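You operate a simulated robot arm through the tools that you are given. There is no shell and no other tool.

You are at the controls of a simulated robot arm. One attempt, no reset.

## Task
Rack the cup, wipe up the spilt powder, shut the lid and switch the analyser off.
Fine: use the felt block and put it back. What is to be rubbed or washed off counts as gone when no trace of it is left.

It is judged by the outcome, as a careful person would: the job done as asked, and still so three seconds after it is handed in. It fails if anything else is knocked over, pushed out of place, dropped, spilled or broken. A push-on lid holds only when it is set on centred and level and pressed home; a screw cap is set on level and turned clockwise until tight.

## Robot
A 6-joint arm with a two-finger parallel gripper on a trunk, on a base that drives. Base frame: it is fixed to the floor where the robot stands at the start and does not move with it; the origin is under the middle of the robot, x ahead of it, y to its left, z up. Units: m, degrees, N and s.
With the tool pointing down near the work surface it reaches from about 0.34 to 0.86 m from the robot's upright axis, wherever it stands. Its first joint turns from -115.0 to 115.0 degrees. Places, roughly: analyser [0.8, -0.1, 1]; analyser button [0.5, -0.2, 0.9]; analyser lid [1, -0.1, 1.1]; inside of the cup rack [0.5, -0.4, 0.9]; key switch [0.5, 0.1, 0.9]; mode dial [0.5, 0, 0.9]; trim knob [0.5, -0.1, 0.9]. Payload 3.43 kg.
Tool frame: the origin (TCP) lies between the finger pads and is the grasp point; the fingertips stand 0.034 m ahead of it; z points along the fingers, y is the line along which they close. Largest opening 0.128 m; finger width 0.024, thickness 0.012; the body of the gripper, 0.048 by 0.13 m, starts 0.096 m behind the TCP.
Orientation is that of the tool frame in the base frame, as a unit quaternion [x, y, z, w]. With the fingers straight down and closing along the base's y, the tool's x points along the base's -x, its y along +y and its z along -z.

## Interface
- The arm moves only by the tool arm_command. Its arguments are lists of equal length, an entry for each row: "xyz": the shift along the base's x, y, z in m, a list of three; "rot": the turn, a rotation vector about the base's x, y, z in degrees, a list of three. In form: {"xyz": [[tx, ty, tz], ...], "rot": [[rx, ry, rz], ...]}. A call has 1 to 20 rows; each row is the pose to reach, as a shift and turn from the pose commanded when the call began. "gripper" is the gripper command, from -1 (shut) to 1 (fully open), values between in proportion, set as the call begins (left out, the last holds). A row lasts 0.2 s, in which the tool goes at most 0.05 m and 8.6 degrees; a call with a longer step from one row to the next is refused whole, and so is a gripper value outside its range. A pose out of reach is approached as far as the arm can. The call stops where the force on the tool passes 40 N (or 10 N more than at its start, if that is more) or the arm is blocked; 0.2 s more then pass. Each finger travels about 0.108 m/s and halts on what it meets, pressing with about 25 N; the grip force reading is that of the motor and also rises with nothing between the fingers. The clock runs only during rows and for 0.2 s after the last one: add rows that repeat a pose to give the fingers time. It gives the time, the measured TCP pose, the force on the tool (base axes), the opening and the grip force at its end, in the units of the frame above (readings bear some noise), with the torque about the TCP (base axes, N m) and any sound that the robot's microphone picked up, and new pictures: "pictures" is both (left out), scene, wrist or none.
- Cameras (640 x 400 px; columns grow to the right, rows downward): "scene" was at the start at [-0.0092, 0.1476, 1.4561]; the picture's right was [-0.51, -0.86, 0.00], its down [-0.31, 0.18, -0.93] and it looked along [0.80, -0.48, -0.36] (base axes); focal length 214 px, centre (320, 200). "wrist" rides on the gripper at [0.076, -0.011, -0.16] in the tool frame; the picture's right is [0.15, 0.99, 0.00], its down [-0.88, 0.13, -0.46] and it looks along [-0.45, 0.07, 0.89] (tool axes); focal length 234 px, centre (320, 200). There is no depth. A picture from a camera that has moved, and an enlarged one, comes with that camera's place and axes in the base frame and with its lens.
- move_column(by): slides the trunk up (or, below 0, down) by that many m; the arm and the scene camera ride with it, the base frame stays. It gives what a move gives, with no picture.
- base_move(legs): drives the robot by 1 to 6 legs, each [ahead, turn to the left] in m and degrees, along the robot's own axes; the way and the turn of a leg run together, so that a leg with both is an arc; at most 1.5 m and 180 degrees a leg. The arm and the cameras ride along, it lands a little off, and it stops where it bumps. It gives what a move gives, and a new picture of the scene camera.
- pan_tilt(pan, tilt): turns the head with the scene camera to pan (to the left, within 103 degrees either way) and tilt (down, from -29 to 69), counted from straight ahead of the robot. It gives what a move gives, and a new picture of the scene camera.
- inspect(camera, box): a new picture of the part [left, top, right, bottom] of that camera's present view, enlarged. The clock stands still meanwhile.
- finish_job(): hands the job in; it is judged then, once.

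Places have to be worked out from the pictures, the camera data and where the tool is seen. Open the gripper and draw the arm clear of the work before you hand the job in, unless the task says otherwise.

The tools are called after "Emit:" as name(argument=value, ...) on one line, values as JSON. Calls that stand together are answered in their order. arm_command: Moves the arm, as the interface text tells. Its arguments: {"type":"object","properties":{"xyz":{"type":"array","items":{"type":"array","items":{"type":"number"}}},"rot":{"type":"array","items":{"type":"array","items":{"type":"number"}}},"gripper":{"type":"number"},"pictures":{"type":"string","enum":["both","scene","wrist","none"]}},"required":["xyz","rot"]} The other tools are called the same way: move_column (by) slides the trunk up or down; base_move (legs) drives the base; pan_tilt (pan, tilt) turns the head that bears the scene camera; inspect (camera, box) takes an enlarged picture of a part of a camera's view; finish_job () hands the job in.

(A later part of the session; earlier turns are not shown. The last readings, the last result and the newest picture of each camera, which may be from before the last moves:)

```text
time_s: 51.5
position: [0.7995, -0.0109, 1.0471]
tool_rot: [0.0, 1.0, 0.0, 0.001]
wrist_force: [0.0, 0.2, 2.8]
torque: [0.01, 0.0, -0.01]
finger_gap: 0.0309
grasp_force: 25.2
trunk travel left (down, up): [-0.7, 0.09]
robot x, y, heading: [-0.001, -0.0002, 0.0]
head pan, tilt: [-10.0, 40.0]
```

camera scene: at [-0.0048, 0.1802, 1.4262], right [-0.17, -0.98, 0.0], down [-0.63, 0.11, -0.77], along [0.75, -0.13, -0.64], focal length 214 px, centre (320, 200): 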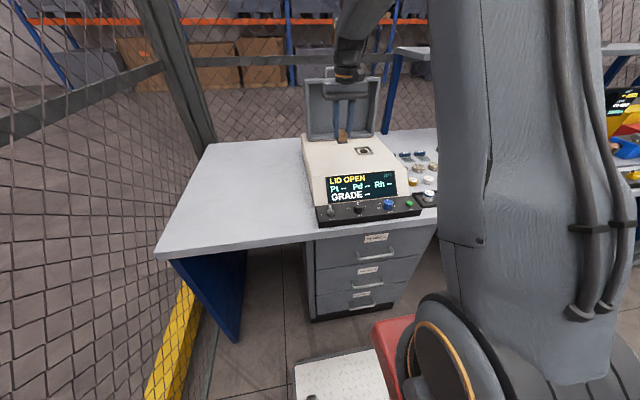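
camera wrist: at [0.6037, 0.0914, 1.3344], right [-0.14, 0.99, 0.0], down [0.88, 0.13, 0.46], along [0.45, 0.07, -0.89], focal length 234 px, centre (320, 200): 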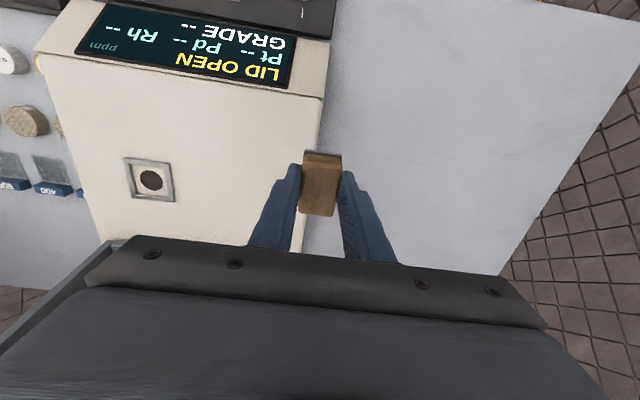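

Contact begins. I press 1.5 mm more and wipe the far half and then the rest.

Emit:
arm_command(xyz=[[0, 0, -0.0012], [0, -0.025, -0.0012], [0, -0.045, -0.0012], [0.025, -0.045, -0.0012], [0.025, -0.02, -0.0012], [0.025, 0.005, -0.0012], [0.025, 0.03, -0.0012], [0.025, 0.048, -0.0012], [0, 0.048, -0.0012], [0, 0.02, -0.0012], [0, -0.005, -0.0012], [0, -0.03, -0.0012], [0, -0.048, -0.0012], [-0.03, -0.048, -0.0012], [-0.03, -0.02, -0.0012], [-0.03, 0.005, -0.0012], [-0.03, 0.03, -0.0012], [-0.03, 0.048, -0.0012], [-0.055, 0.048, -0.0012], [-0.055, 0.02, -0.0012]], rot=[[0, 0, 0], [0, 0, 0], [0, 0, 0], [0, 0, 0], [0, 0, 0], [0, 0, 0], [0, 0, 0], [0, 0, 0], [0, 0, 0], [0, 0, 0], [0, 0, 0], [0, 0, 0], [0, 0, 0], [0, 0, 0], [0, 0, 0], [0, 0, 0], [0, 0, 0], [0, 0, 0], [0, 0, 0], [0, 0, 0]], pictures="none")

Emit:
arm_command(xyz=[[0, -0.025, 0], [0, -0.05, 0], [0, -0.07, 0], [0.0, -0.045, 0], [0, -0.02, 0], [0, 0.0, 0], [0, 0.0, 0.01], [-0.02, 0.03, 0.05], [-0.05, 0.06, 0.07], [-0.08, 0.09, 0.075], [-0.08, 0.12, 0.075]], rot=[[0, 0, 0], [0, 0, 0], [0, 0, 0], [0, 0, 0], [0, 0, 0], [0, 0, 0], [0, 0, 0], [0, 0, 0], [0, 0, 0], [0, 0, 0], [0, 0, 0]], pictures="wrist")

Emit:
inspect(camera="scene", box=[300, 130, 370, 175])

Emit:
inspect(camera="wrist", box=[120, 120, 320, 245])

```text
time_s: 55.7
position: [0.744, 0.0088, 1.0447]
tool_rot: [0.001, 1.0, -0.001, 0.001]
wrist_force: [0.4, 1.8, 15.3]
torque: [0.1, -0.08, 0.02]
finger_gap: 0.0307
grasp_force: 24.6
trunk travel left (down, up): [-0.7, 0.09]
robot x, y, heading: [0.0007, 0.0004, 0.1]
head pan, tilt: [-10.0, 40.0]
```

```text
refused: row 8 steps farther than a row can; nothing moved
```

```text
8.89 times, centred on (335, 152) of scene
camera zoom: at [-0.0063, 0.1807, 1.4261], right [-0.17, -0.98, 0.0], down [-0.63, 0.11, -0.77], along [0.75, -0.13, -0.64], focal length 1906 px, centre (187, 622)
```

zoom: 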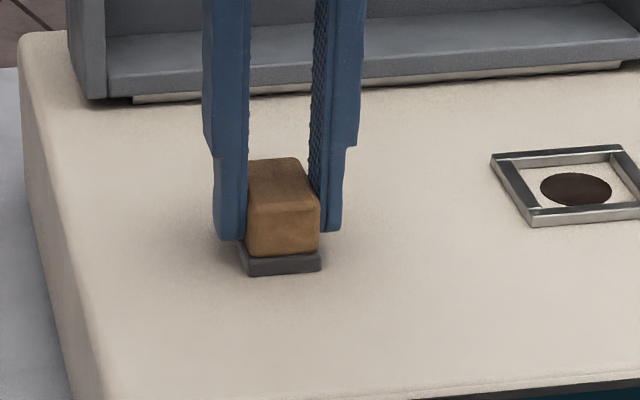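

```text
3.20 times, centred on (220, 182) of wrist
camera zoom: at [0.6677, -0.0034, 1.2029], right [-0.15, 0.99, 0.0], down [0.88, 0.13, 0.46], along [0.45, 0.07, -0.89], focal length 749 px, centre (640, 256)
```

zoom: 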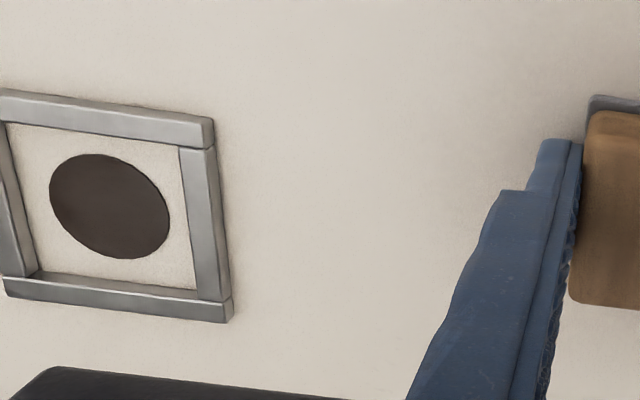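

All looks clean. One last short stroke on the near strip, then lift and carry the block back above its home at (0.527,0.157).

Emit:
arm_command(xyz=[[0, -0.025, 0], [0, -0.05, 0], [0, -0.07, 0], [0.0, -0.045, 0], [0, -0.02, 0], [0, 0.0, 0], [0, 0.0, 0.01], [0, 0.0, 0.04], [0, 0, 0.08]], rot=[[0, 0, 0], [0, 0, 0], [0, 0, 0], [0, 0, 0], [0, 0, 0], [0, 0, 0], [0, 0, 0], [0, 0, 0], [0, 0, 0]], pictures="none")

Emit:
arm_command(xyz=[[-0.036, 0.024, 0], [-0.072, 0.048, 0], [-0.108, 0.072, 0], [-0.144, 0.096, 0], [-0.18, 0.12, 0], [-0.217, 0.148, 0], [-0.217, 0.148, -0.03], [-0.217, 0.148, -0.07], [-0.217, 0.148, -0.11], [-0.217, 0.148, -0.12]], rot=[[0, 0, 0], [0, 0, 0], [0, 0, 0], [0, 0, 0], [0, 0, 0], [0, 0, 0], [0, 0, 0], [0, 0, 0], [0, 0, 0], [0, 0, 0]])

Emit:
inspect(camera="scene", box=[260, 150, 360, 220])

Emit:
inspect(camera="scene", box=[300, 130, 370, 175])

```text
time_s: 57.7
position: [0.7447, 0.0088, 1.1242]
tool_rot: [0.001, 1.0, 0.0, 0.0]
wrist_force: [-0.4, 0.4, -0.3]
torque: [0.03, 0.02, 0.02]
finger_gap: 0.0311
grasp_force: 24.7
trunk travel left (down, up): [-0.7, 0.09]
robot x, y, heading: [0.0019, -0.0022, -0.1]
head pan, tilt: [-10.0, 40.0]
```

```text
time_s: 59.9
position: [0.5272, 0.1559, 1.0046]
tool_rot: [0.0, 1.0, 0.0, 0.001]
wrist_force: [0.5, -0.3, -0.2]
torque: [0.02, 0.02, 0.02]
finger_gap: 0.0309
grasp_force: 25.0
trunk travel left (down, up): [-0.7, 0.09]
robot x, y, heading: [0.0008, 0.0027, 0.3]
head pan, tilt: [-10.0, 40.0]
camera scene: at [-0.0056, 0.1803, 1.4261], right [-0.17, -0.98, 0.0], down [-0.63, 0.11, -0.77], along [0.75, -0.13, -0.64], focal length 214 px, centre (320, 200)
camera wrist: at [0.451, 0.1442, 1.1622], right [-0.15, 0.99, 0.0], down [0.88, 0.13, 0.46], along [0.45, 0.07, -0.89], focal length 234 px, centre (320, 200)
```

scene: 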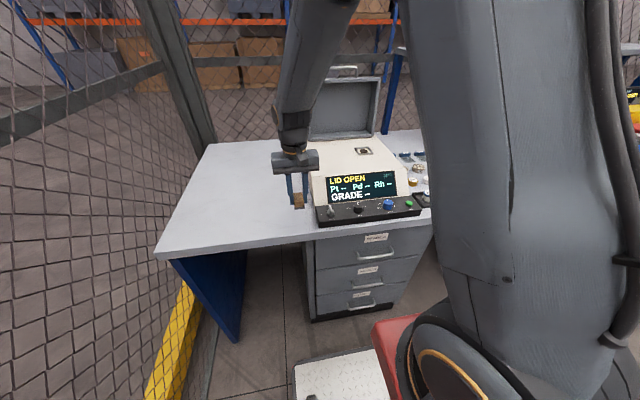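
wrist: 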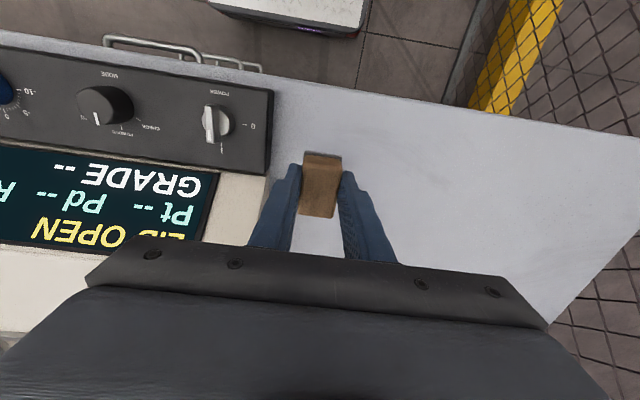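

```text
5.71 times, centred on (310, 185) of scene
camera zoom: at [-0.0056, 0.1803, 1.4261], right [-0.17, -0.98, 0.0], down [-0.63, 0.11, -0.77], along [0.75, -0.13, -0.64], focal length 1226 px, centre (377, 286)
```

zoom: 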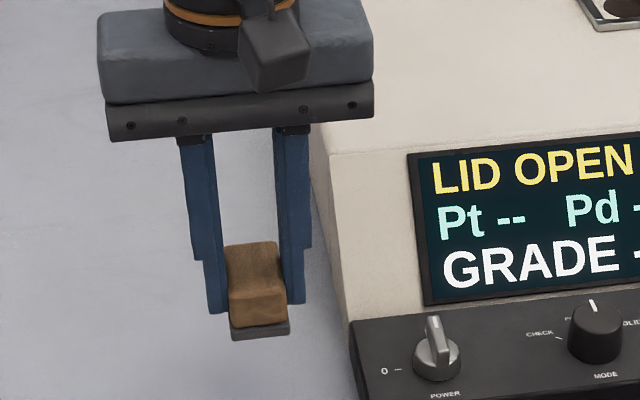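

```text
8.89 times, centred on (335, 152) of scene
camera zoom: at [-0.0056, 0.1803, 1.4261], right [-0.17, -0.98, 0.0], down [-0.63, 0.11, -0.77], along [0.75, -0.13, -0.64], focal length 1906 px, centre (187, 622)
```

zoom: 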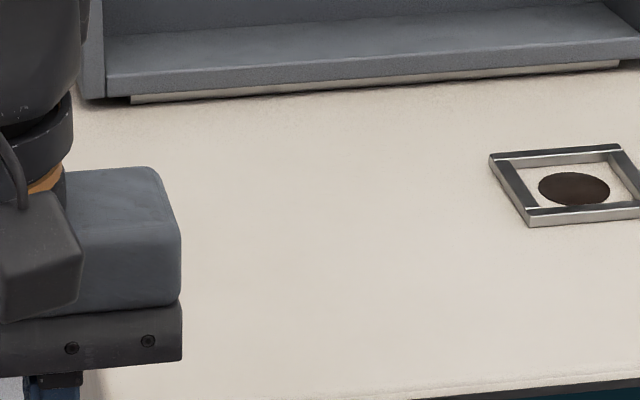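

The deck is clean. I lower the block at its home spot, slowly for the last part.

Emit:
arm_command(xyz=[[0, 0.001, -0.02], [0, 0.001, -0.04], [0, 0.001, -0.05], [0, 0.001, -0.053]], rot=[[0, 0, 0], [0, 0, 0], [0, 0, 0], [0, 0, 0]], pictures="none")

Emit:
arm_command(xyz=[[0, 0, -0.0015], [0, 0, -0.003]], rot=[[0, 0, 0], [0, 0, 0]], pictures="none")

```text
time_s: 60.9
position: [0.5277, 0.1566, 0.9507]
tool_rot: [0.0, 1.0, 0.0, 0.001]
wrist_force: [-0.7, -0.4, -0.5]
torque: [0.01, 0.0, -0.01]
finger_gap: 0.0309
grasp_force: 24.5
trunk travel left (down, up): [-0.7, 0.09]
robot x, y, heading: [-0.0005, -0.003, -0.1]
head pan, tilt: [-10.0, 40.0]
```

```text
time_s: 61.5
position: [0.5276, 0.1568, 0.9487]
tool_rot: [0.0, 1.0, 0.0, 0.001]
wrist_force: [0.0, -0.1, -0.2]
torque: [0.0, 0.01, 0.01]
finger_gap: 0.0309
grasp_force: 25.0
trunk travel left (down, up): [-0.7, 0.09]
robot x, y, heading: [0.0012, 0.0034, 0.2]
head pan, tilt: [-10.0, 40.0]
```

Not touching yet; I go on by 1 mm.

Emit:
arm_command(xyz=[[0, 0, -0.001], [0, 0, -0.0015]], rot=[[0, 0, 0], [0, 0, 0]], pictures="none")

Emit:
arm_command(xyz=[[0, 0, -0.001], [0, 0, -0.0015]], rot=[[0, 0, 0], [0, 0, 0]], pictures="none")

```text
time_s: 62.1
position: [0.5279, 0.1564, 0.9468]
tool_rot: [0.001, 1.0, 0.0, 0.001]
wrist_force: [0.6, -0.2, 0.0]
torque: [-0.03, 0.01, 0.01]
finger_gap: 0.031
grasp_force: 24.7
trunk travel left (down, up): [-0.7, 0.09]
robot x, y, heading: [0.002, 0.0024, -0.3]
head pan, tilt: [-10.0, 40.0]
```

```text
time_s: 62.7
position: [0.5277, 0.1569, 0.9449]
tool_rot: [-0.001, 1.0, 0.0, 0.001]
wrist_force: [0.0, 0.1, -1.0]
torque: [0.0, 0.01, -0.02]
finger_gap: 0.031
grasp_force: 24.9
trunk travel left (down, up): [-0.7, 0.09]
robot x, y, heading: [0.0027, 0.0007, -0.1]
head pan, tilt: [-10.0, 40.0]
```

Emit:
inspect(camera="scene", box=[260, 160, 360, 230])

Emit:
arm_command(xyz=[[0, 0, -0.001], [0, 0, -0.0015]], rot=[[0, 0, 0], [0, 0, 0]], pictures="none")

```text
5.71 times, centred on (310, 195) of scene
camera zoom: at [-0.0055, 0.1803, 1.4261], right [-0.17, -0.98, 0.0], down [-0.63, 0.11, -0.77], along [0.75, -0.13, -0.64], focal length 1226 px, centre (377, 229)
```

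zoom: 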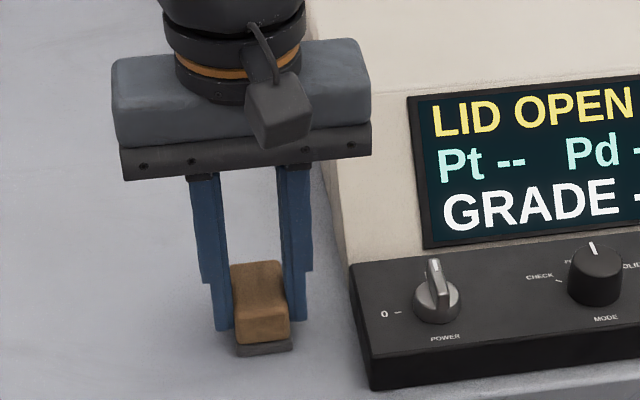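

```text
time_s: 63.3
position: [0.5278, 0.1582, 0.9449]
tool_rot: [0.0, 1.0, 0.0, 0.001]
wrist_force: [-1.1, -1.8, 10.6]
torque: [-0.01, 0.09, 0.0]
finger_gap: 0.031
grasp_force: 24.8
trunk travel left (down, up): [-0.7, 0.09]
robot x, y, heading: [0.002, 0.0003, 0.3]
head pan, tilt: [-10.0, 40.0]
```

Contact (10 N), so the block is down. I open just enough and rise straight up.

Emit:
arm_command(xyz=[[0, 0, 0.001], [0, 0, 0.001]], rot=[[0, 0, 0], [0, 0, 0]], gripper=-0.22, pictures="none")

Emit:
arm_command(xyz=[[0, 0, 0.01], [0, 0, 0.04], [0, 0, 0.08], [0, 0, 0.12], [0, 0, 0.16]], rot=[[0, 0, 0], [0, 0, 0], [0, 0, 0], [0, 0, 0], [0, 0, 0]])

Emit:
inspect(camera="scene", box=[260, 160, 360, 230])

Emit:
inspect(camera="wrist", box=[240, 90, 400, 190])

```text
time_s: 63.9
position: [0.5268, 0.1563, 0.9455]
tool_rot: [0.0, 1.0, 0.0, 0.001]
wrist_force: [-0.3, 0.0, 0.5]
torque: [0.02, -0.01, 0.0]
finger_gap: 0.0502
grasp_force: 0.0
trunk travel left (down, up): [-0.7, 0.09]
robot x, y, heading: [0.0002, 0.0024, 0.1]
head pan, tilt: [-10.0, 40.0]
```

```text
time_s: 65.1
position: [0.5268, 0.1576, 1.1055]
tool_rot: [0.0, 1.0, 0.0, -0.001]
wrist_force: [0.1, 0.3, -1.5]
torque: [-0.01, 0.05, 0.0]
finger_gap: 0.0498
grasp_force: 0.1
trunk travel left (down, up): [-0.7, 0.09]
robot x, y, heading: [-0.003, -0.001, -0.1]
head pan, tilt: [-10.0, 40.0]
camera scene: at [-0.0051, 0.1804, 1.4261], right [-0.17, -0.98, 0.0], down [-0.63, 0.11, -0.77], along [0.75, -0.13, -0.64], focal length 214 px, centre (320, 200)
camera wrist: at [0.4514, 0.1449, 1.2631], right [-0.15, 0.99, 0.0], down [0.88, 0.13, 0.46], along [0.45, 0.07, -0.89], focal length 234 px, centre (320, 200)
```

scene: 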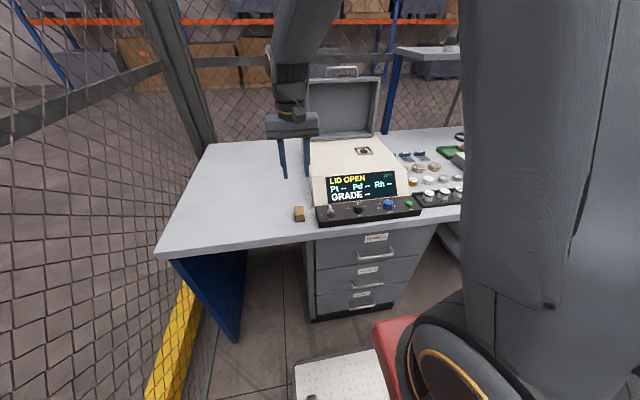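
wrist: 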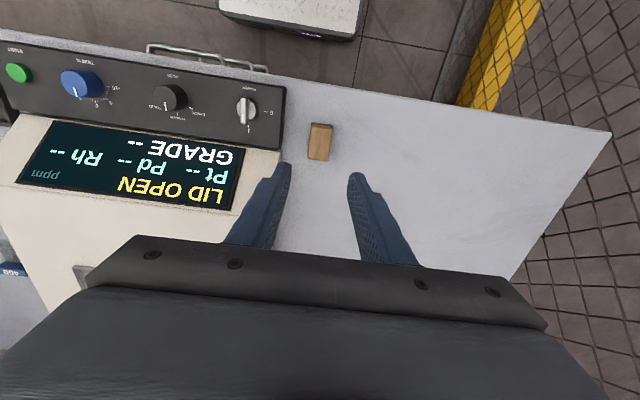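

```text
5.71 times, centred on (310, 195) of scene
camera zoom: at [-0.0051, 0.1804, 1.4261], right [-0.17, -0.98, 0.0], down [-0.63, 0.11, -0.77], along [0.75, -0.13, -0.64], focal length 1226 px, centre (377, 229)
```

zoom: 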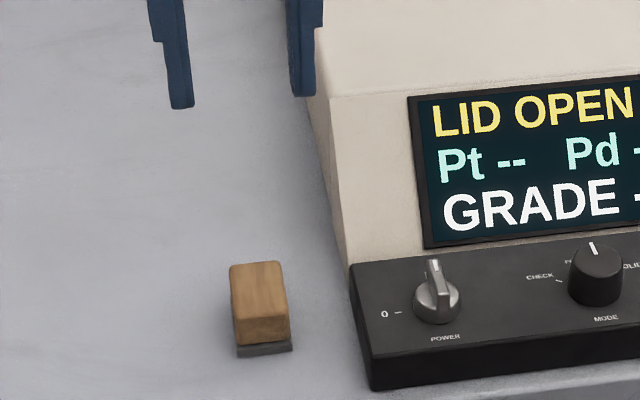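

```text
4.00 times, centred on (320, 140) of wrist
camera zoom: at [0.4514, 0.1449, 1.2631], right [-0.15, 0.99, 0.0], down [0.88, 0.13, 0.46], along [0.45, 0.07, -0.89], focal length 937 px, centre (320, 440)
```

zoom: 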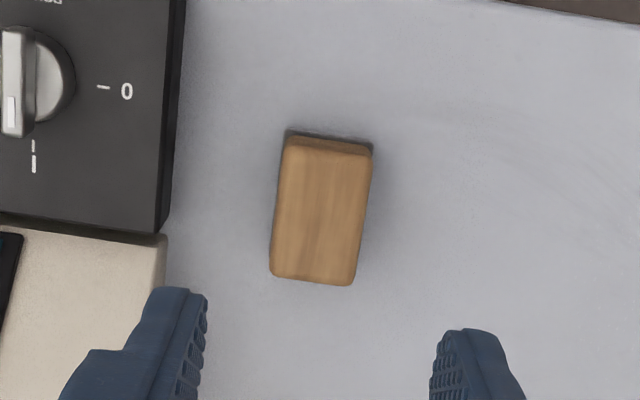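

The felt block is back in place. Now the lid: I turn the head to view it well.

Emit:
pan_tilt(pan=-16, tilt=22)

Emit:
inspect(camera="scene", box=[240, 140, 400, 240])

```text
time_s: 65.9
position: [0.5273, 0.1573, 1.106]
tool_rot: [-0.001, 1.0, 0.0, 0.002]
wrist_force: [0.1, 0.1, 0.1]
torque: [0.0, 0.03, 0.01]
finger_gap: 0.0498
grasp_force: 0.0
trunk travel left (down, up): [-0.7, 0.09]
robot x, y, heading: [-0.001, 0.002, -0.2]
head pan, tilt: [-16.0, 22.0]
camera scene: at [0.0, 0.1695, 1.4542], right [-0.28, -0.96, 0.0], down [-0.36, 0.1, -0.93], along [0.89, -0.26, -0.38], focal length 214 px, centre (320, 200)
```

scene: 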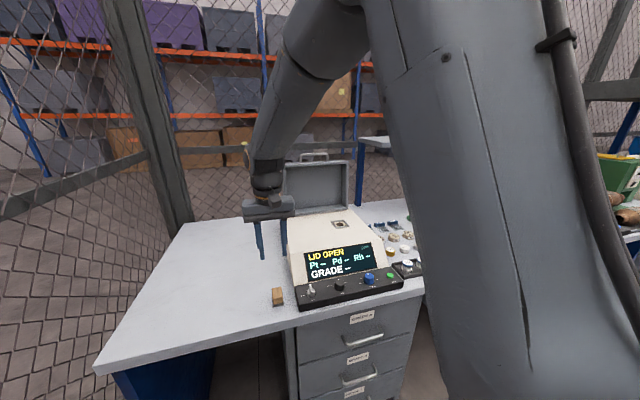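

```text
4.00 times, centred on (320, 190) of scene
camera zoom: at [0.0, 0.1695, 1.4542], right [-0.28, -0.96, 0.0], down [-0.36, 0.1, -0.93], along [0.89, -0.26, -0.38], focal length 858 px, centre (320, 240)
```

zoom: 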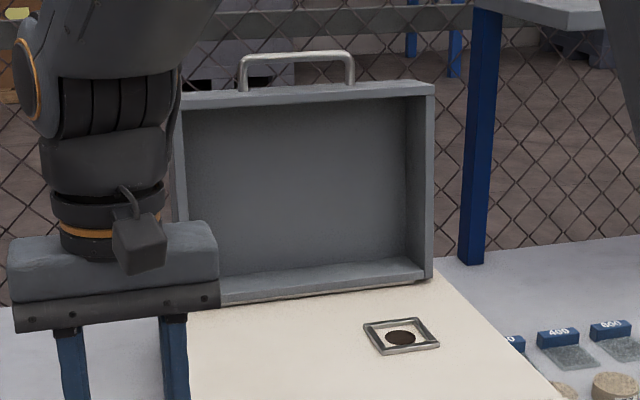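

The lid stands about 105° open: hinge near (0.925, z 0.99), top near (0.99, z 1.23), handle on its top edge around y -0.09. I raise the arm with the tool pitched 45° forward to look at the handle with the wrist camera.

Emit:
arm_command(xyz=[[0, 0, 0.04], [0, 0, 0.08], [0.0, -0.01, 0.12], [0.01, -0.05, 0.145], [0.02, -0.09, 0.165], [0.03, -0.13, 0.185], [0.04, -0.17, 0.205], [0.05, -0.21, 0.225], [0.06, -0.24, 0.24], [0.06, -0.25, 0.25]], rot=[[0, 0, 0], [0, 0, 0], [0, 0, 0], [0, -7.5, 0], [0, -15, 0], [0, -22.5, 0], [0, -30, 0], [0, -37.5, 0], [0, -45, 0], [0, -45, 0]])

Emit:
inspect(camera="wrist", box=[200, 60, 440, 235])

```text
time_s: 68.1
position: [0.5878, -0.0939, 1.3557]
tool_rot: [0.001, 0.923, 0.0, 0.384]
wrist_force: [1.1, 0.8, -0.2]
torque: [-0.02, 0.01, 0.03]
finger_gap: 0.05
grasp_force: 0.0
trunk travel left (down, up): [-0.7, 0.09]
robot x, y, heading: [0.0, -0.0006, -0.1]
head pan, tilt: [-16.0, 22.0]
camera scene: at [0.0, 0.1694, 1.4543], right [-0.28, -0.96, 0.0], down [-0.36, 0.1, -0.93], along [0.89, -0.26, -0.37], focal length 214 px, centre (320, 200)
camera wrist: at [0.42, -0.1048, 1.4128], right [-0.1, 0.99, -0.1], down [0.3, 0.13, 0.95], along [0.95, 0.07, -0.31], focal length 234 px, centre (320, 200)
```

scene: 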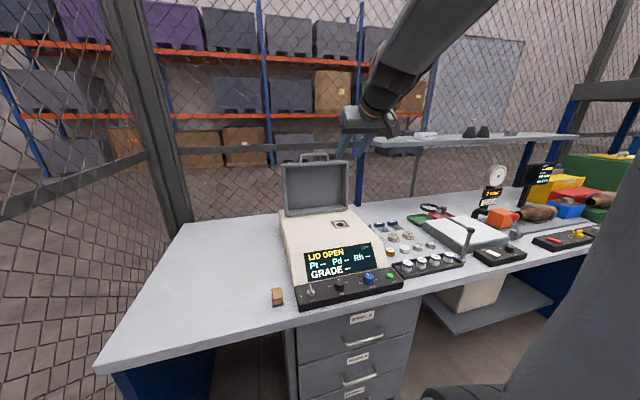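
wrist: 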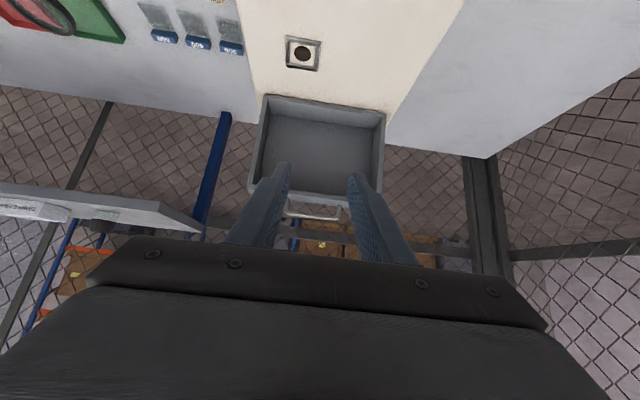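

```text
2.29 times, centred on (320, 148) of wrist
camera zoom: at [0.42, -0.1048, 1.4128], right [-0.1, 0.99, -0.1], down [0.3, 0.13, 0.95], along [0.95, 0.07, -0.31], focal length 535 px, centre (320, 320)
```

zoom: 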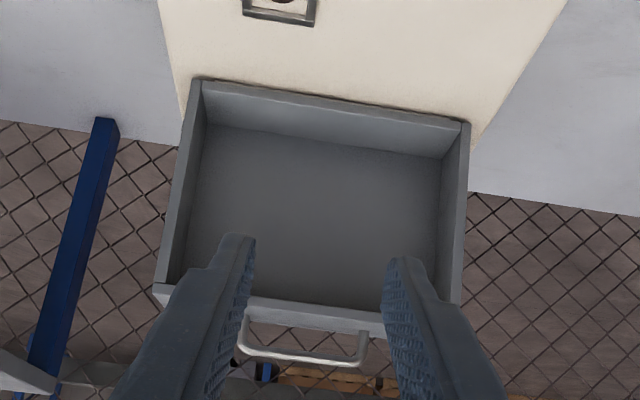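

Now the scene camera has a free view of the lid; I zoom there to triangulate the handle and the lid edges.

Emit:
inspect(camera="scene", box=[265, 145, 365, 207])

Emit:
inspect(camera="wrist", box=[250, 180, 400, 230])

```text
6.40 times, centred on (315, 176) of scene
camera zoom: at [0.0, 0.1694, 1.4543], right [-0.28, -0.96, 0.0], down [-0.36, 0.1, -0.93], along [0.89, -0.26, -0.37], focal length 1373 px, centre (352, 354)
```

zoom: 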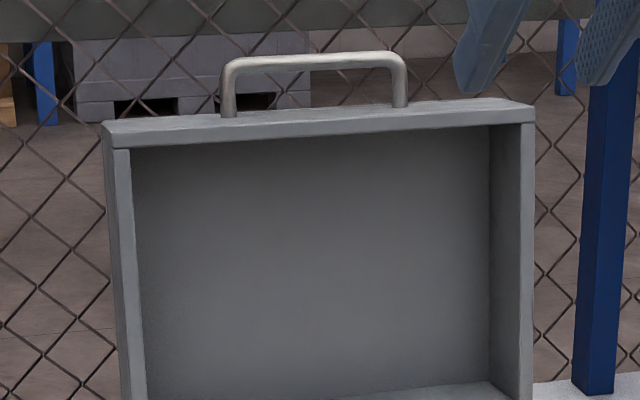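

```text
4.27 times, centred on (325, 205) of wrist
camera zoom: at [0.42, -0.1048, 1.4128], right [-0.1, 0.99, -0.1], down [0.3, 0.13, 0.95], along [0.95, 0.07, -0.31], focal length 999 px, centre (299, 179)
```

zoom: 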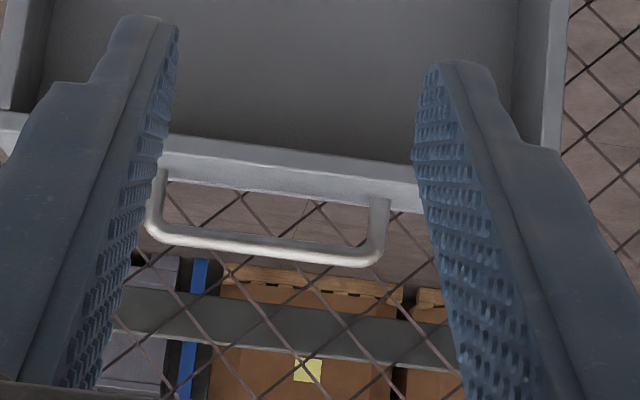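

Triangulating, the handle bar is at about (0.974,-0.08,1.2755), 0.13 wide, 4 cm above the lid wall. The hinge is at x≈0.92, z≈0.99, so the bar moves on a 0.29 m arc. I turn the tool 90° about its own axis so the fingers straddle the bar, keeping the 45° pitch.

Emit:
arm_command(xyz=[[0, 0, 0.01], [0, 0, 0.02], [0, 0, 0.03], [0, 0, 0.03], [0, 0, 0.03], [0, 0, 0.03], [0, 0, 0.03], [0, 0, 0.03], [0, 0, 0.03], [0, 0, 0.03], [0, 0, 0.03], [0, 0, 0.03]], rot=[[5.3, 0, -5.3], [10.6, 0, -10.6], [15.9, 0, -15.9], [21.2, 0, -21.2], [26.5, 0, -26.5], [31.8, 0, -31.8], [37.1, 0, -37.1], [42.4, 0, -42.4], [47.7, 0, -47.7], [53.0, 0, -53.0], [58.3, 0, -58.3], [63.64, 0, -63.64]], gripper=-0.375)

Emit:
inspect(camera="wrist", box=[160, 50, 480, 250])

```text
time_s: 70.7
position: [0.5877, -0.0933, 1.3855]
tool_rot: [0.655, 0.652, 0.271, 0.271]
wrist_force: [0.6, -0.3, 0.3]
torque: [0.03, -0.03, -0.01]
finger_gap: 0.04
grasp_force: 0.1
trunk travel left (down, up): [-0.7, 0.09]
robot x, y, heading: [0.0007, 0.0013, 0.2]
head pan, tilt: [-16.0, 22.0]
camera scene: at [0.0, 0.1694, 1.4543], right [-0.28, -0.96, 0.0], down [-0.36, 0.1, -0.93], along [0.89, -0.26, -0.37], focal length 214 px, centre (320, 200)
camera wrist: at [0.4671, -0.0176, 1.4888], right [0.7, 0.14, 0.7], down [-0.23, -0.88, 0.41], along [0.68, -0.45, -0.58], focal length 234 px, centre (320, 200)
```

scene: 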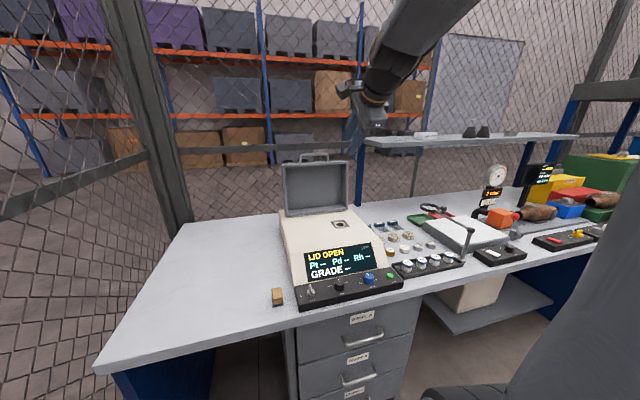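
wrist: 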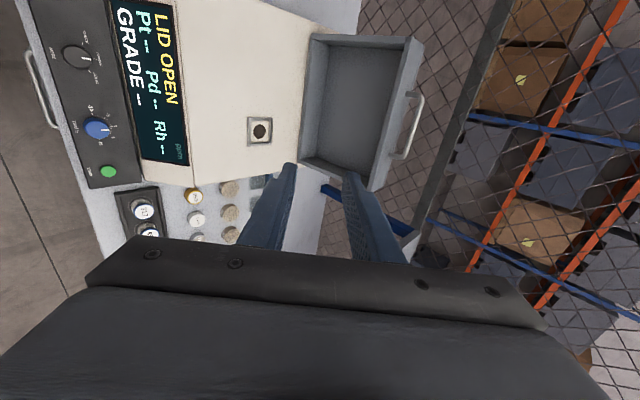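

```text
2.00 times, centred on (320, 150) of wrist
camera zoom: at [0.4671, -0.0176, 1.4888], right [0.7, 0.14, 0.7], down [-0.23, -0.88, 0.41], along [0.68, -0.45, -0.58], focal length 468 px, centre (320, 300)
```

zoom: 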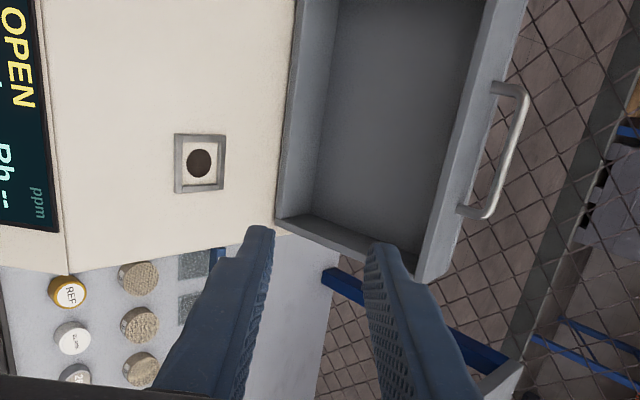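

The re-check puts the bar at (0.974,-0.08,1.277). I move to a pre-approach 7 cm short along the tool axis, TCP (0.906,-0.08,1.345).

Emit:
arm_command(xyz=[[0.04, 0.002, -0.005], [0.08, 0.004, -0.01], [0.12, 0.006, -0.015], [0.16, 0.008, -0.02], [0.2, 0.01, -0.025], [0.24, 0.012, -0.03], [0.28, 0.013, -0.035], [0.318, 0.013, -0.041]], rot=[[0, 0, 0], [0, 0, 0], [0, 0, 0], [0, 0, 0], [0, 0, 0], [0, 0, 0], [0, 0, 0], [0, 0, 0]])

Emit:
inspect(camera="wrist", box=[240, 80, 480, 230])

Emit:
inspect(camera="scene", box=[265, 110, 385, 185])

```text
time_s: 72.5
position: [0.906, -0.0792, 1.3445]
tool_rot: [0.654, 0.653, 0.271, 0.271]
wrist_force: [-0.3, -0.2, 0.8]
torque: [-0.03, -0.01, 0.01]
finger_gap: 0.0401
grasp_force: 0.1
trunk travel left (down, up): [-0.7, 0.09]
robot x, y, heading: [-0.0006, 0.0018, 0.3]
head pan, tilt: [-16.0, 22.0]
camera scene: at [-0.0005, 0.1694, 1.4543], right [-0.28, -0.96, 0.0], down [-0.36, 0.1, -0.93], along [0.89, -0.26, -0.37], focal length 214 px, centre (320, 200)
camera wrist: at [0.785, -0.0041, 1.4478], right [0.7, 0.15, 0.7], down [-0.23, -0.88, 0.41], along [0.68, -0.45, -0.58], focal length 234 px, centre (320, 200)
```

scene: 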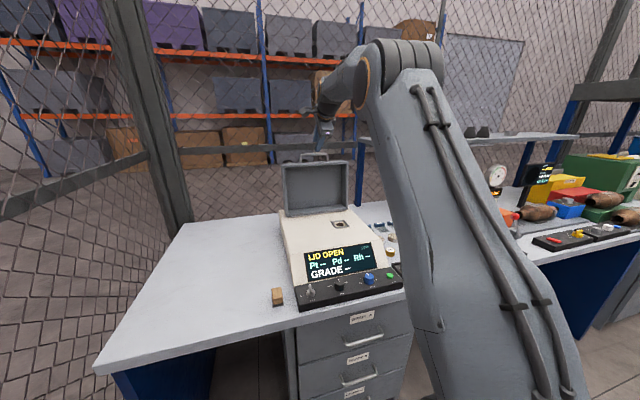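
wrist: 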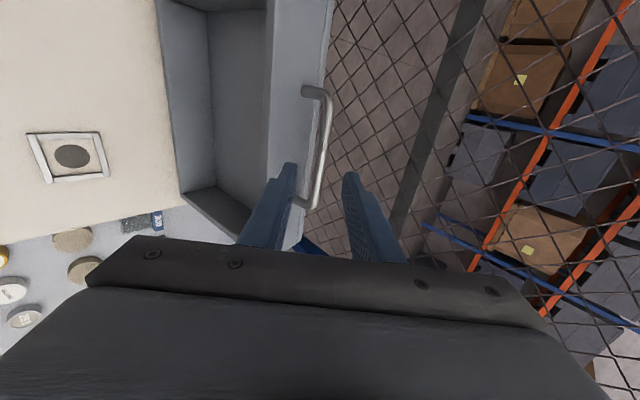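

```text
2.67 times, centred on (360, 155) of wrist
camera zoom: at [0.785, -0.0041, 1.4478], right [0.7, 0.15, 0.7], down [-0.23, -0.88, 0.41], along [0.68, -0.45, -0.58], focal length 624 px, centre (213, 320)
```

zoom: 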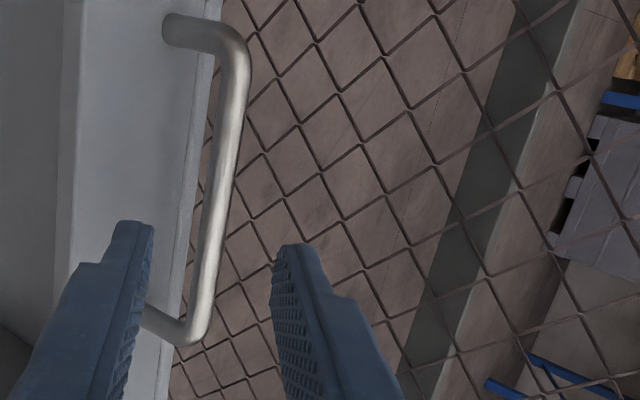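

```text
5.33 times, centred on (325, 148) of scene
camera zoom: at [-0.0005, 0.1694, 1.4543], right [-0.28, -0.96, 0.0], down [-0.36, 0.1, -0.93], along [0.89, -0.26, -0.37], focal length 1144 px, centre (293, 480)
```

zoom: 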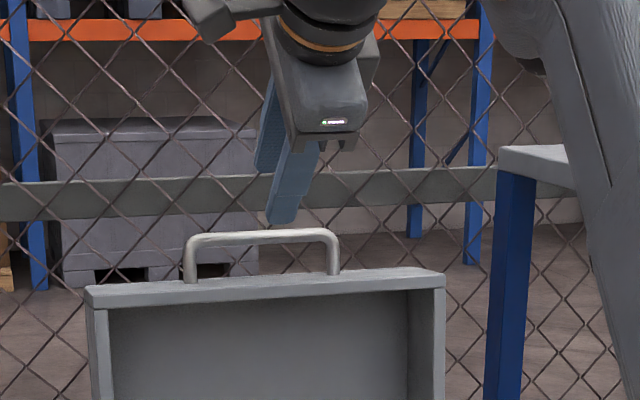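

Reachable, and the bar lies right on the tool's axis. I advance along the axis in two stages, checking in between.

Emit:
arm_command(xyz=[[0.012, 0, -0.012], [0.024, 0, -0.024], [0.034, 0, -0.034]], rot=[[0, 0, 0], [0, 0, 0], [0, 0, 0]], pictures="wrist")

Emit:
inspect(camera="wrist", box=[240, 100, 400, 200])

Emit:
inspect(camera="scene", box=[265, 120, 385, 195])

```text
time_s: 73.3
position: [0.9391, -0.0803, 1.3102]
tool_rot: [0.654, 0.653, 0.27, 0.271]
wrist_force: [0.4, -0.3, -0.1]
torque: [0.0, -0.01, -0.03]
finger_gap: 0.0399
grasp_force: 0.2
trunk travel left (down, up): [-0.7, 0.09]
robot x, y, heading: [-0.0, 0.0047, 0.3]
head pan, tilt: [-16.0, 22.0]
camera wrist: at [0.8191, -0.0052, 1.4137], right [0.7, 0.15, 0.7], down [-0.23, -0.88, 0.41], along [0.68, -0.45, -0.58], focal length 234 px, centre (320, 200)
```

wrist: 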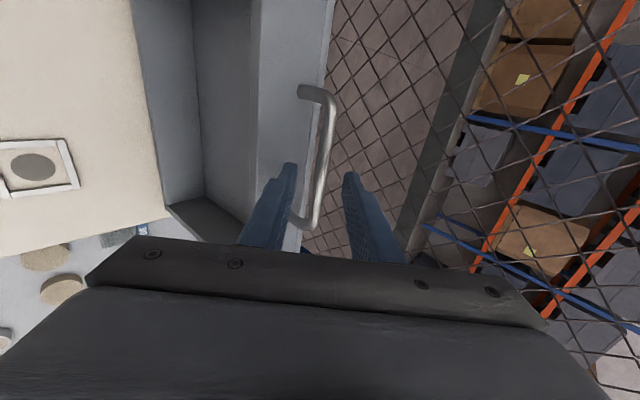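

```text
4.00 times, centred on (320, 150) of wrist
camera zoom: at [0.8191, -0.0052, 1.4137], right [0.7, 0.15, 0.7], down [-0.23, -0.88, 0.41], along [0.68, -0.45, -0.58], focal length 937 px, centre (320, 400)
```

zoom: 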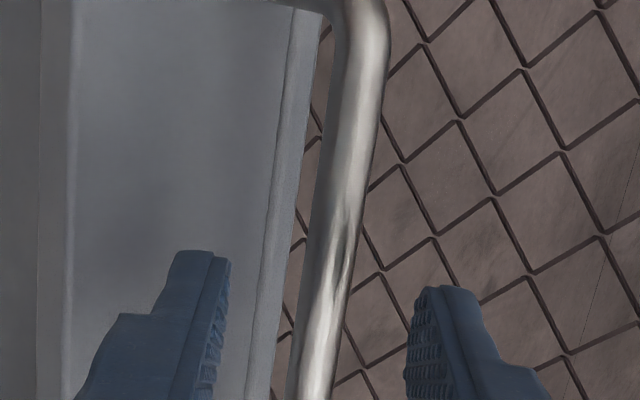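

```text
5.33 times, centred on (325, 158) of scene
camera zoom: at [-0.0001, 0.1694, 1.4543], right [-0.28, -0.96, 0.0], down [-0.36, 0.1, -0.93], along [0.89, -0.26, -0.37], focal length 1144 px, centre (293, 427)
```

zoom: 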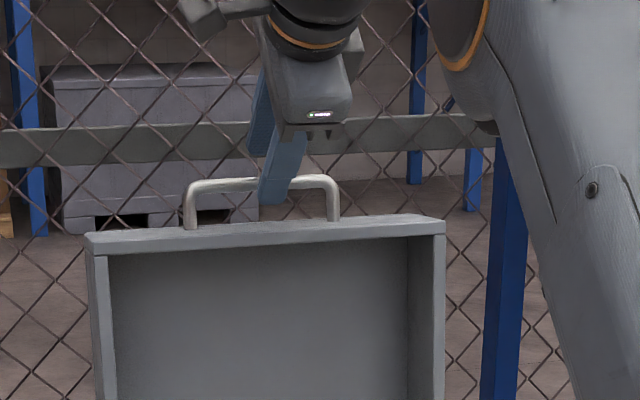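

The bar lies between the fingers. I advance the remaining 2 cm and then close on the bar.

Emit:
arm_command(xyz=[[0.008, 0, -0.008], [0.0155, 0, -0.0155]], rot=[[0, 0, 0], [0, 0, 0]], pictures="none")

Emit:
inspect(camera="wrist", box=[240, 100, 400, 200])

Emit:
inspect(camera="scene", box=[285, 135, 365, 185])

```text
time_s: 73.9
position: [0.9547, -0.081, 1.2947]
tool_rot: [0.654, 0.652, 0.27, 0.271]
wrist_force: [0.0, -0.1, 0.8]
torque: [0.02, 0.01, 0.01]
finger_gap: 0.0398
grasp_force: 0.0
trunk travel left (down, up): [-0.7, 0.09]
robot x, y, heading: [0.0006, 0.0009, -0.1]
head pan, tilt: [-16.0, 22.0]
```

```text
4.00 times, centred on (320, 150) of wrist
camera zoom: at [0.8342, -0.0048, 1.3984], right [0.7, 0.15, 0.7], down [-0.23, -0.88, 0.41], along [0.68, -0.45, -0.58], focal length 937 px, centre (320, 400)
```

zoom: 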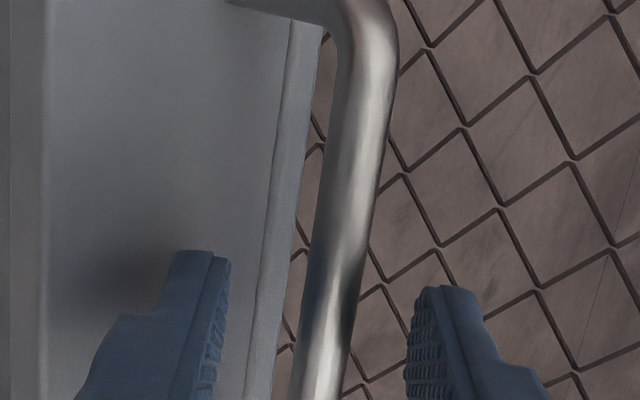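

```text
8.00 times, centred on (325, 160) of scene
camera zoom: at [-0.0002, 0.1694, 1.4543], right [-0.28, -0.96, 0.0], down [-0.36, 0.1, -0.93], along [0.89, -0.26, -0.37], focal length 1716 px, centre (280, 520)
```

zoom: 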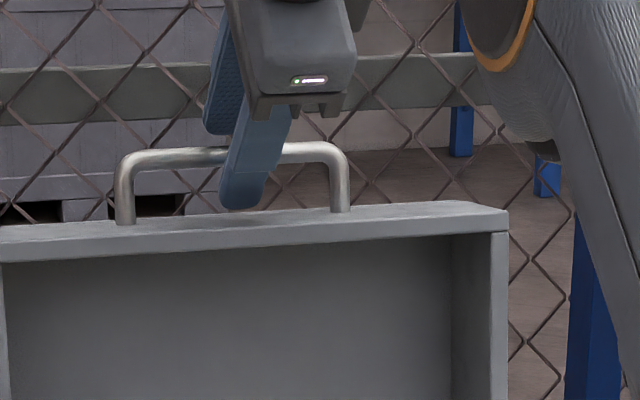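

The tips reach past the bar with about 1 cm to the lid wall. I close on the bar.

Emit:
arm_command(xyz=[[0, 0, 0], [0, 0, 0], [0, 0, 0]], rot=[[0, 0, 0], [0, 0, 0], [0, 0, 0]], gripper=-1, pictures="none")

Emit:
inspect(camera="wrist", box=[240, 100, 400, 200])

Emit:
inspect(camera="scene", box=[285, 135, 365, 185])

```text
time_s: 74.7
position: [0.9553, -0.08, 1.2944]
tool_rot: [0.654, 0.653, 0.271, 0.271]
wrist_force: [5.6, -0.3, 4.4]
torque: [0.72, -0.2, -0.59]
finger_gap: 0.0116
grasp_force: 44.9
trunk travel left (down, up): [-0.7, 0.09]
robot x, y, heading: [0.0015, -0.0004, 0.1]
head pan, tilt: [-16.0, 22.0]
```

```text
4.00 times, centred on (320, 150) of wrist
camera zoom: at [0.8346, -0.0048, 1.3985], right [0.7, 0.15, 0.7], down [-0.23, -0.88, 0.41], along [0.68, -0.45, -0.58], focal length 937 px, centre (320, 400)
```

zoom: 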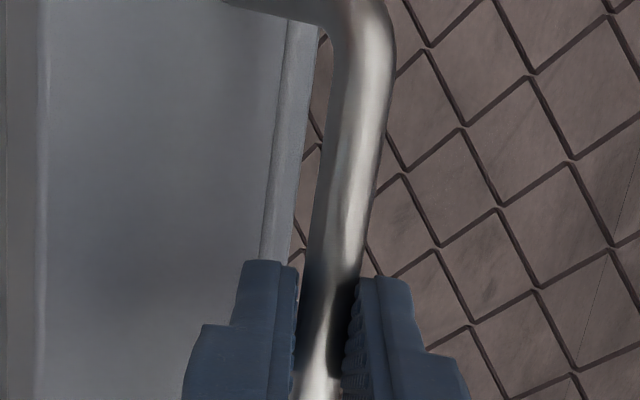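

```text
8.00 times, centred on (325, 160) of scene
camera zoom: at [0.0003, 0.1694, 1.4543], right [-0.28, -0.96, 0.0], down [-0.36, 0.1, -0.93], along [0.89, -0.26, -0.37], focal length 1716 px, centre (280, 520)
```

zoom: 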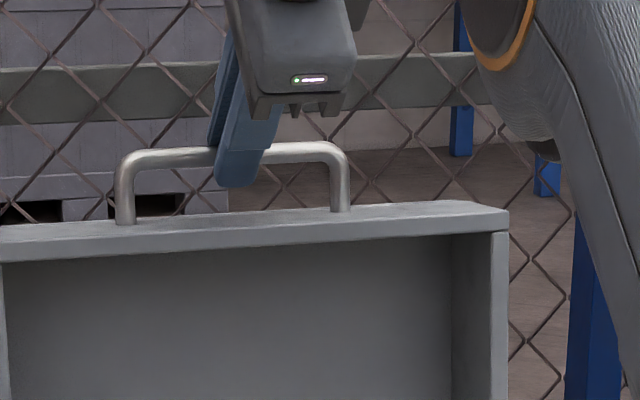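

The handle bar is gripped (gap 0.0116). I start pulling it along the arc about the hinge, in small steps while watching the forces.

Emit:
arm_command(xyz=[[-0.0066, 0, 0.0012], [-0.0132, 0, 0.0022], [-0.021, 0, 0.0032], [-0.0283, 0, 0.0039]], rot=[[0, 0, 0], [0, 0, 0], [0, 0, 0], [0, 0, 0]], pictures="none")

Emit:
inspect(camera="scene", box=[265, 135, 385, 210])

```text
time_s: 75.7
position: [0.9279, -0.0792, 1.3006]
tool_rot: [0.653, 0.652, 0.27, 0.273]
wrist_force: [6.9, 0.5, 20.5]
torque: [0.87, -0.45, -0.39]
finger_gap: 0.0118
grasp_force: 45.0
trunk travel left (down, up): [-0.7, 0.09]
robot x, y, heading: [-0.0011, 0.0032, -0.1]
head pan, tilt: [-16.0, 22.0]
```

```text
5.33 times, centred on (325, 172) of scene
camera zoom: at [-0.0006, 0.1695, 1.4544], right [-0.28, -0.96, 0.0], down [-0.36, 0.1, -0.93], along [0.89, -0.26, -0.37], focal length 1144 px, centre (293, 347)
```

zoom: 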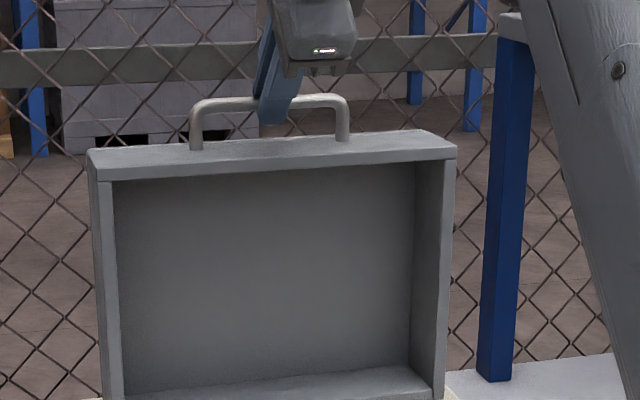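

The lid moves; the upward force shows the bar rises more than I commanded, so the hinge is nearer the robot (about x 0.90). I correct and go on.

Emit:
arm_command(xyz=[[-0.001, 0, 0.003], [-0.011, 0, 0.0048], [-0.021, 0, 0.0062], [-0.031, 0, 0.0068]], rot=[[0, 0, 0], [0, 0, 0], [0, 0, 0], [0, 0, 0]], pictures="none")

Emit:
inspect(camera="scene", box=[265, 135, 385, 210])

Emit:
inspect(camera="wrist", box=[240, 100, 400, 200])

```text
time_s: 76.7
position: [0.8957, -0.0794, 1.3041]
tool_rot: [0.654, 0.653, 0.27, 0.271]
wrist_force: [3.1, 0.7, 12.9]
torque: [0.69, -0.28, -0.52]
finger_gap: 0.0116
grasp_force: 45.0
trunk travel left (down, up): [-0.7, 0.09]
robot x, y, heading: [0.0001, 0.0005, -0.1]
head pan, tilt: [-16.0, 22.0]
```

```text
5.33 times, centred on (325, 172) of scene
camera zoom: at [-0.0004, 0.1695, 1.4543], right [-0.28, -0.96, 0.0], down [-0.36, 0.1, -0.93], along [0.89, -0.26, -0.37], focal length 1144 px, centre (293, 347)
```

zoom: 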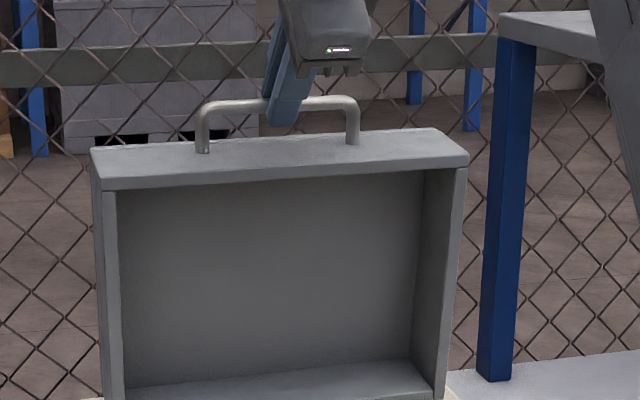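

```text
4.00 times, centred on (320, 150) of wrist
camera zoom: at [0.7746, -0.0045, 1.4087], right [0.7, 0.15, 0.7], down [-0.23, -0.88, 0.41], along [0.68, -0.45, -0.58], focal length 937 px, centre (320, 400)
```

zoom: 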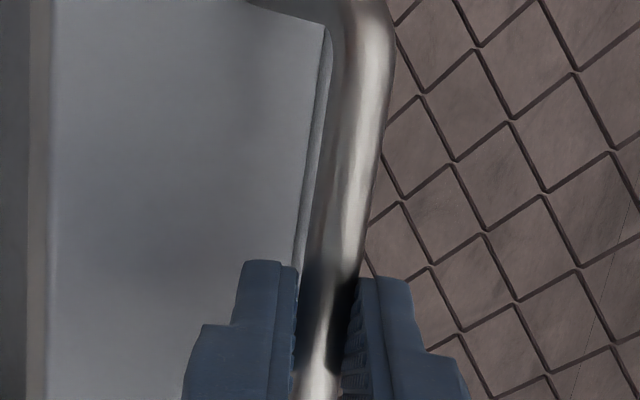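

The fit now gives the hinge at about (0.897, z 0.995), radius 0.291. I continue past vertical to about 103° on this arc.

Emit:
arm_command(xyz=[[-0.01, 0, 0.0015], [-0.02, 0, 0.0018], [-0.03, 0, 0.0013], [-0.04, 0, 0.0005], [-0.05, 0, -0.0005], [-0.06, 0, -0.0018], [-0.07, 0, -0.0034]], rot=[[0, 0, 0], [0, 0, 0], [0, 0, 0], [0, 0, 0], [0, 0, 0], [0, 0, 0], [0, 0, 0]], pictures="none")

Emit:
inspect(camera="scene", box=[265, 135, 385, 210])

```text
time_s: 78.3
position: [0.8259, -0.0794, 1.3014]
tool_rot: [0.654, 0.653, 0.27, 0.27]
wrist_force: [0.8, 1.4, 2.3]
torque: [0.85, -0.06, -0.03]
finger_gap: 0.0119
grasp_force: 45.2
trunk travel left (down, up): [-0.7, 0.09]
robot x, y, heading: [-0.0009, -0.0027, 0.2]
head pan, tilt: [-16.0, 22.0]
```

```text
5.33 times, centred on (325, 172) of scene
camera zoom: at [0.0, 0.1696, 1.4543], right [-0.28, -0.96, 0.0], down [-0.36, 0.1, -0.93], along [0.89, -0.26, -0.37], focal length 1144 px, centre (293, 347)
```

zoom: 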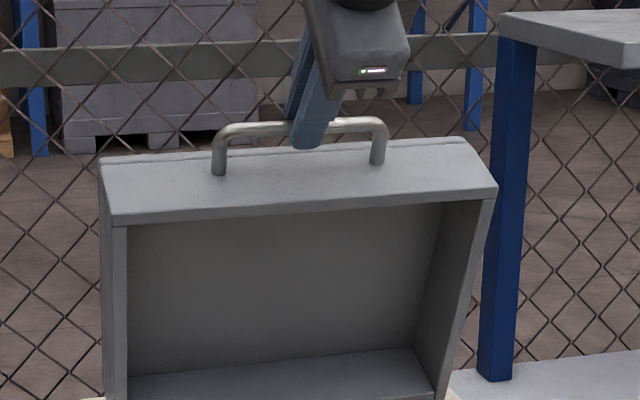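

Forces are low and the arc fits. I continue to about 116°.

Emit:
arm_command(xyz=[[-0.009, 0, -0.0017], [-0.0181, 0, -0.0039], [-0.028, 0, -0.0065], [-0.0378, 0, -0.0095], [-0.0475, 0, -0.0129], [-0.057, 0, -0.0165], [-0.0665, 0, -0.0206], [-0.0757, 0, -0.0248]], rot=[[0, 0, 0], [0, 0, 0], [0, 0, 0], [0, 0, 0], [0, 0, 0], [0, 0, 0], [0, 0, 0], [0, 0, 0]], pictures="none")

Emit:
inspect(camera="scene", box=[265, 135, 385, 210])

Emit:
inspect(camera="wrist", box=[220, 80, 420, 205])

```text
time_s: 80.1
position: [0.7507, -0.0793, 1.2774]
tool_rot: [0.654, 0.652, 0.27, 0.271]
wrist_force: [4.5, 6.8, -7.0]
torque: [0.37, 0.11, -0.15]
finger_gap: 0.0119
grasp_force: 44.5
trunk travel left (down, up): [-0.7, 0.09]
robot x, y, heading: [-0.001, -0.0002, -0.1]
head pan, tilt: [-16.0, 22.0]
```

```text
5.33 times, centred on (325, 172) of scene
camera zoom: at [0.0006, 0.1698, 1.4542], right [-0.28, -0.96, 0.0], down [-0.36, 0.1, -0.93], along [0.89, -0.26, -0.38], focal length 1144 px, centre (293, 347)
```

zoom: 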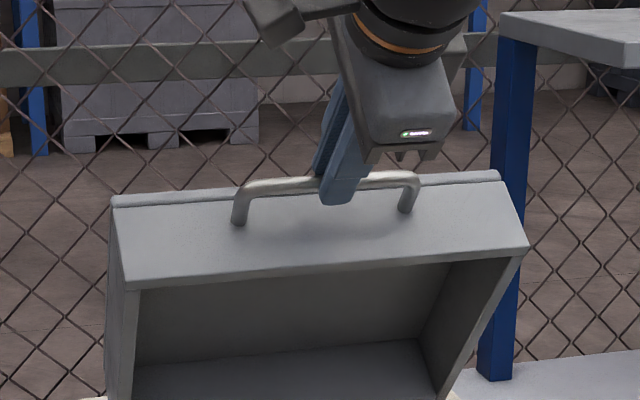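

```text
3.20 times, centred on (320, 142) of wrist
camera zoom: at [0.6297, -0.0039, 1.3795], right [0.7, 0.15, 0.7], down [-0.23, -0.88, 0.42], along [0.68, -0.45, -0.58], focal length 749 px, centre (320, 384)
```

zoom: 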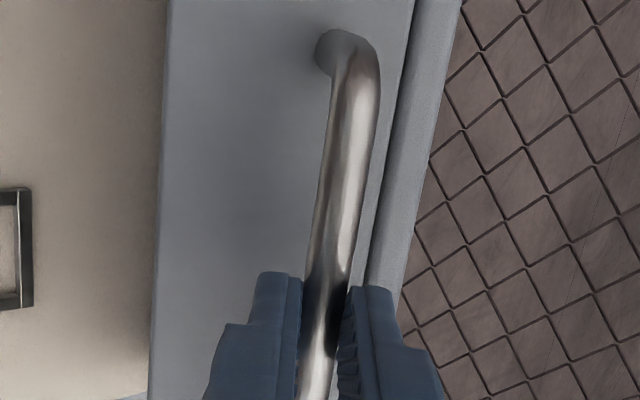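

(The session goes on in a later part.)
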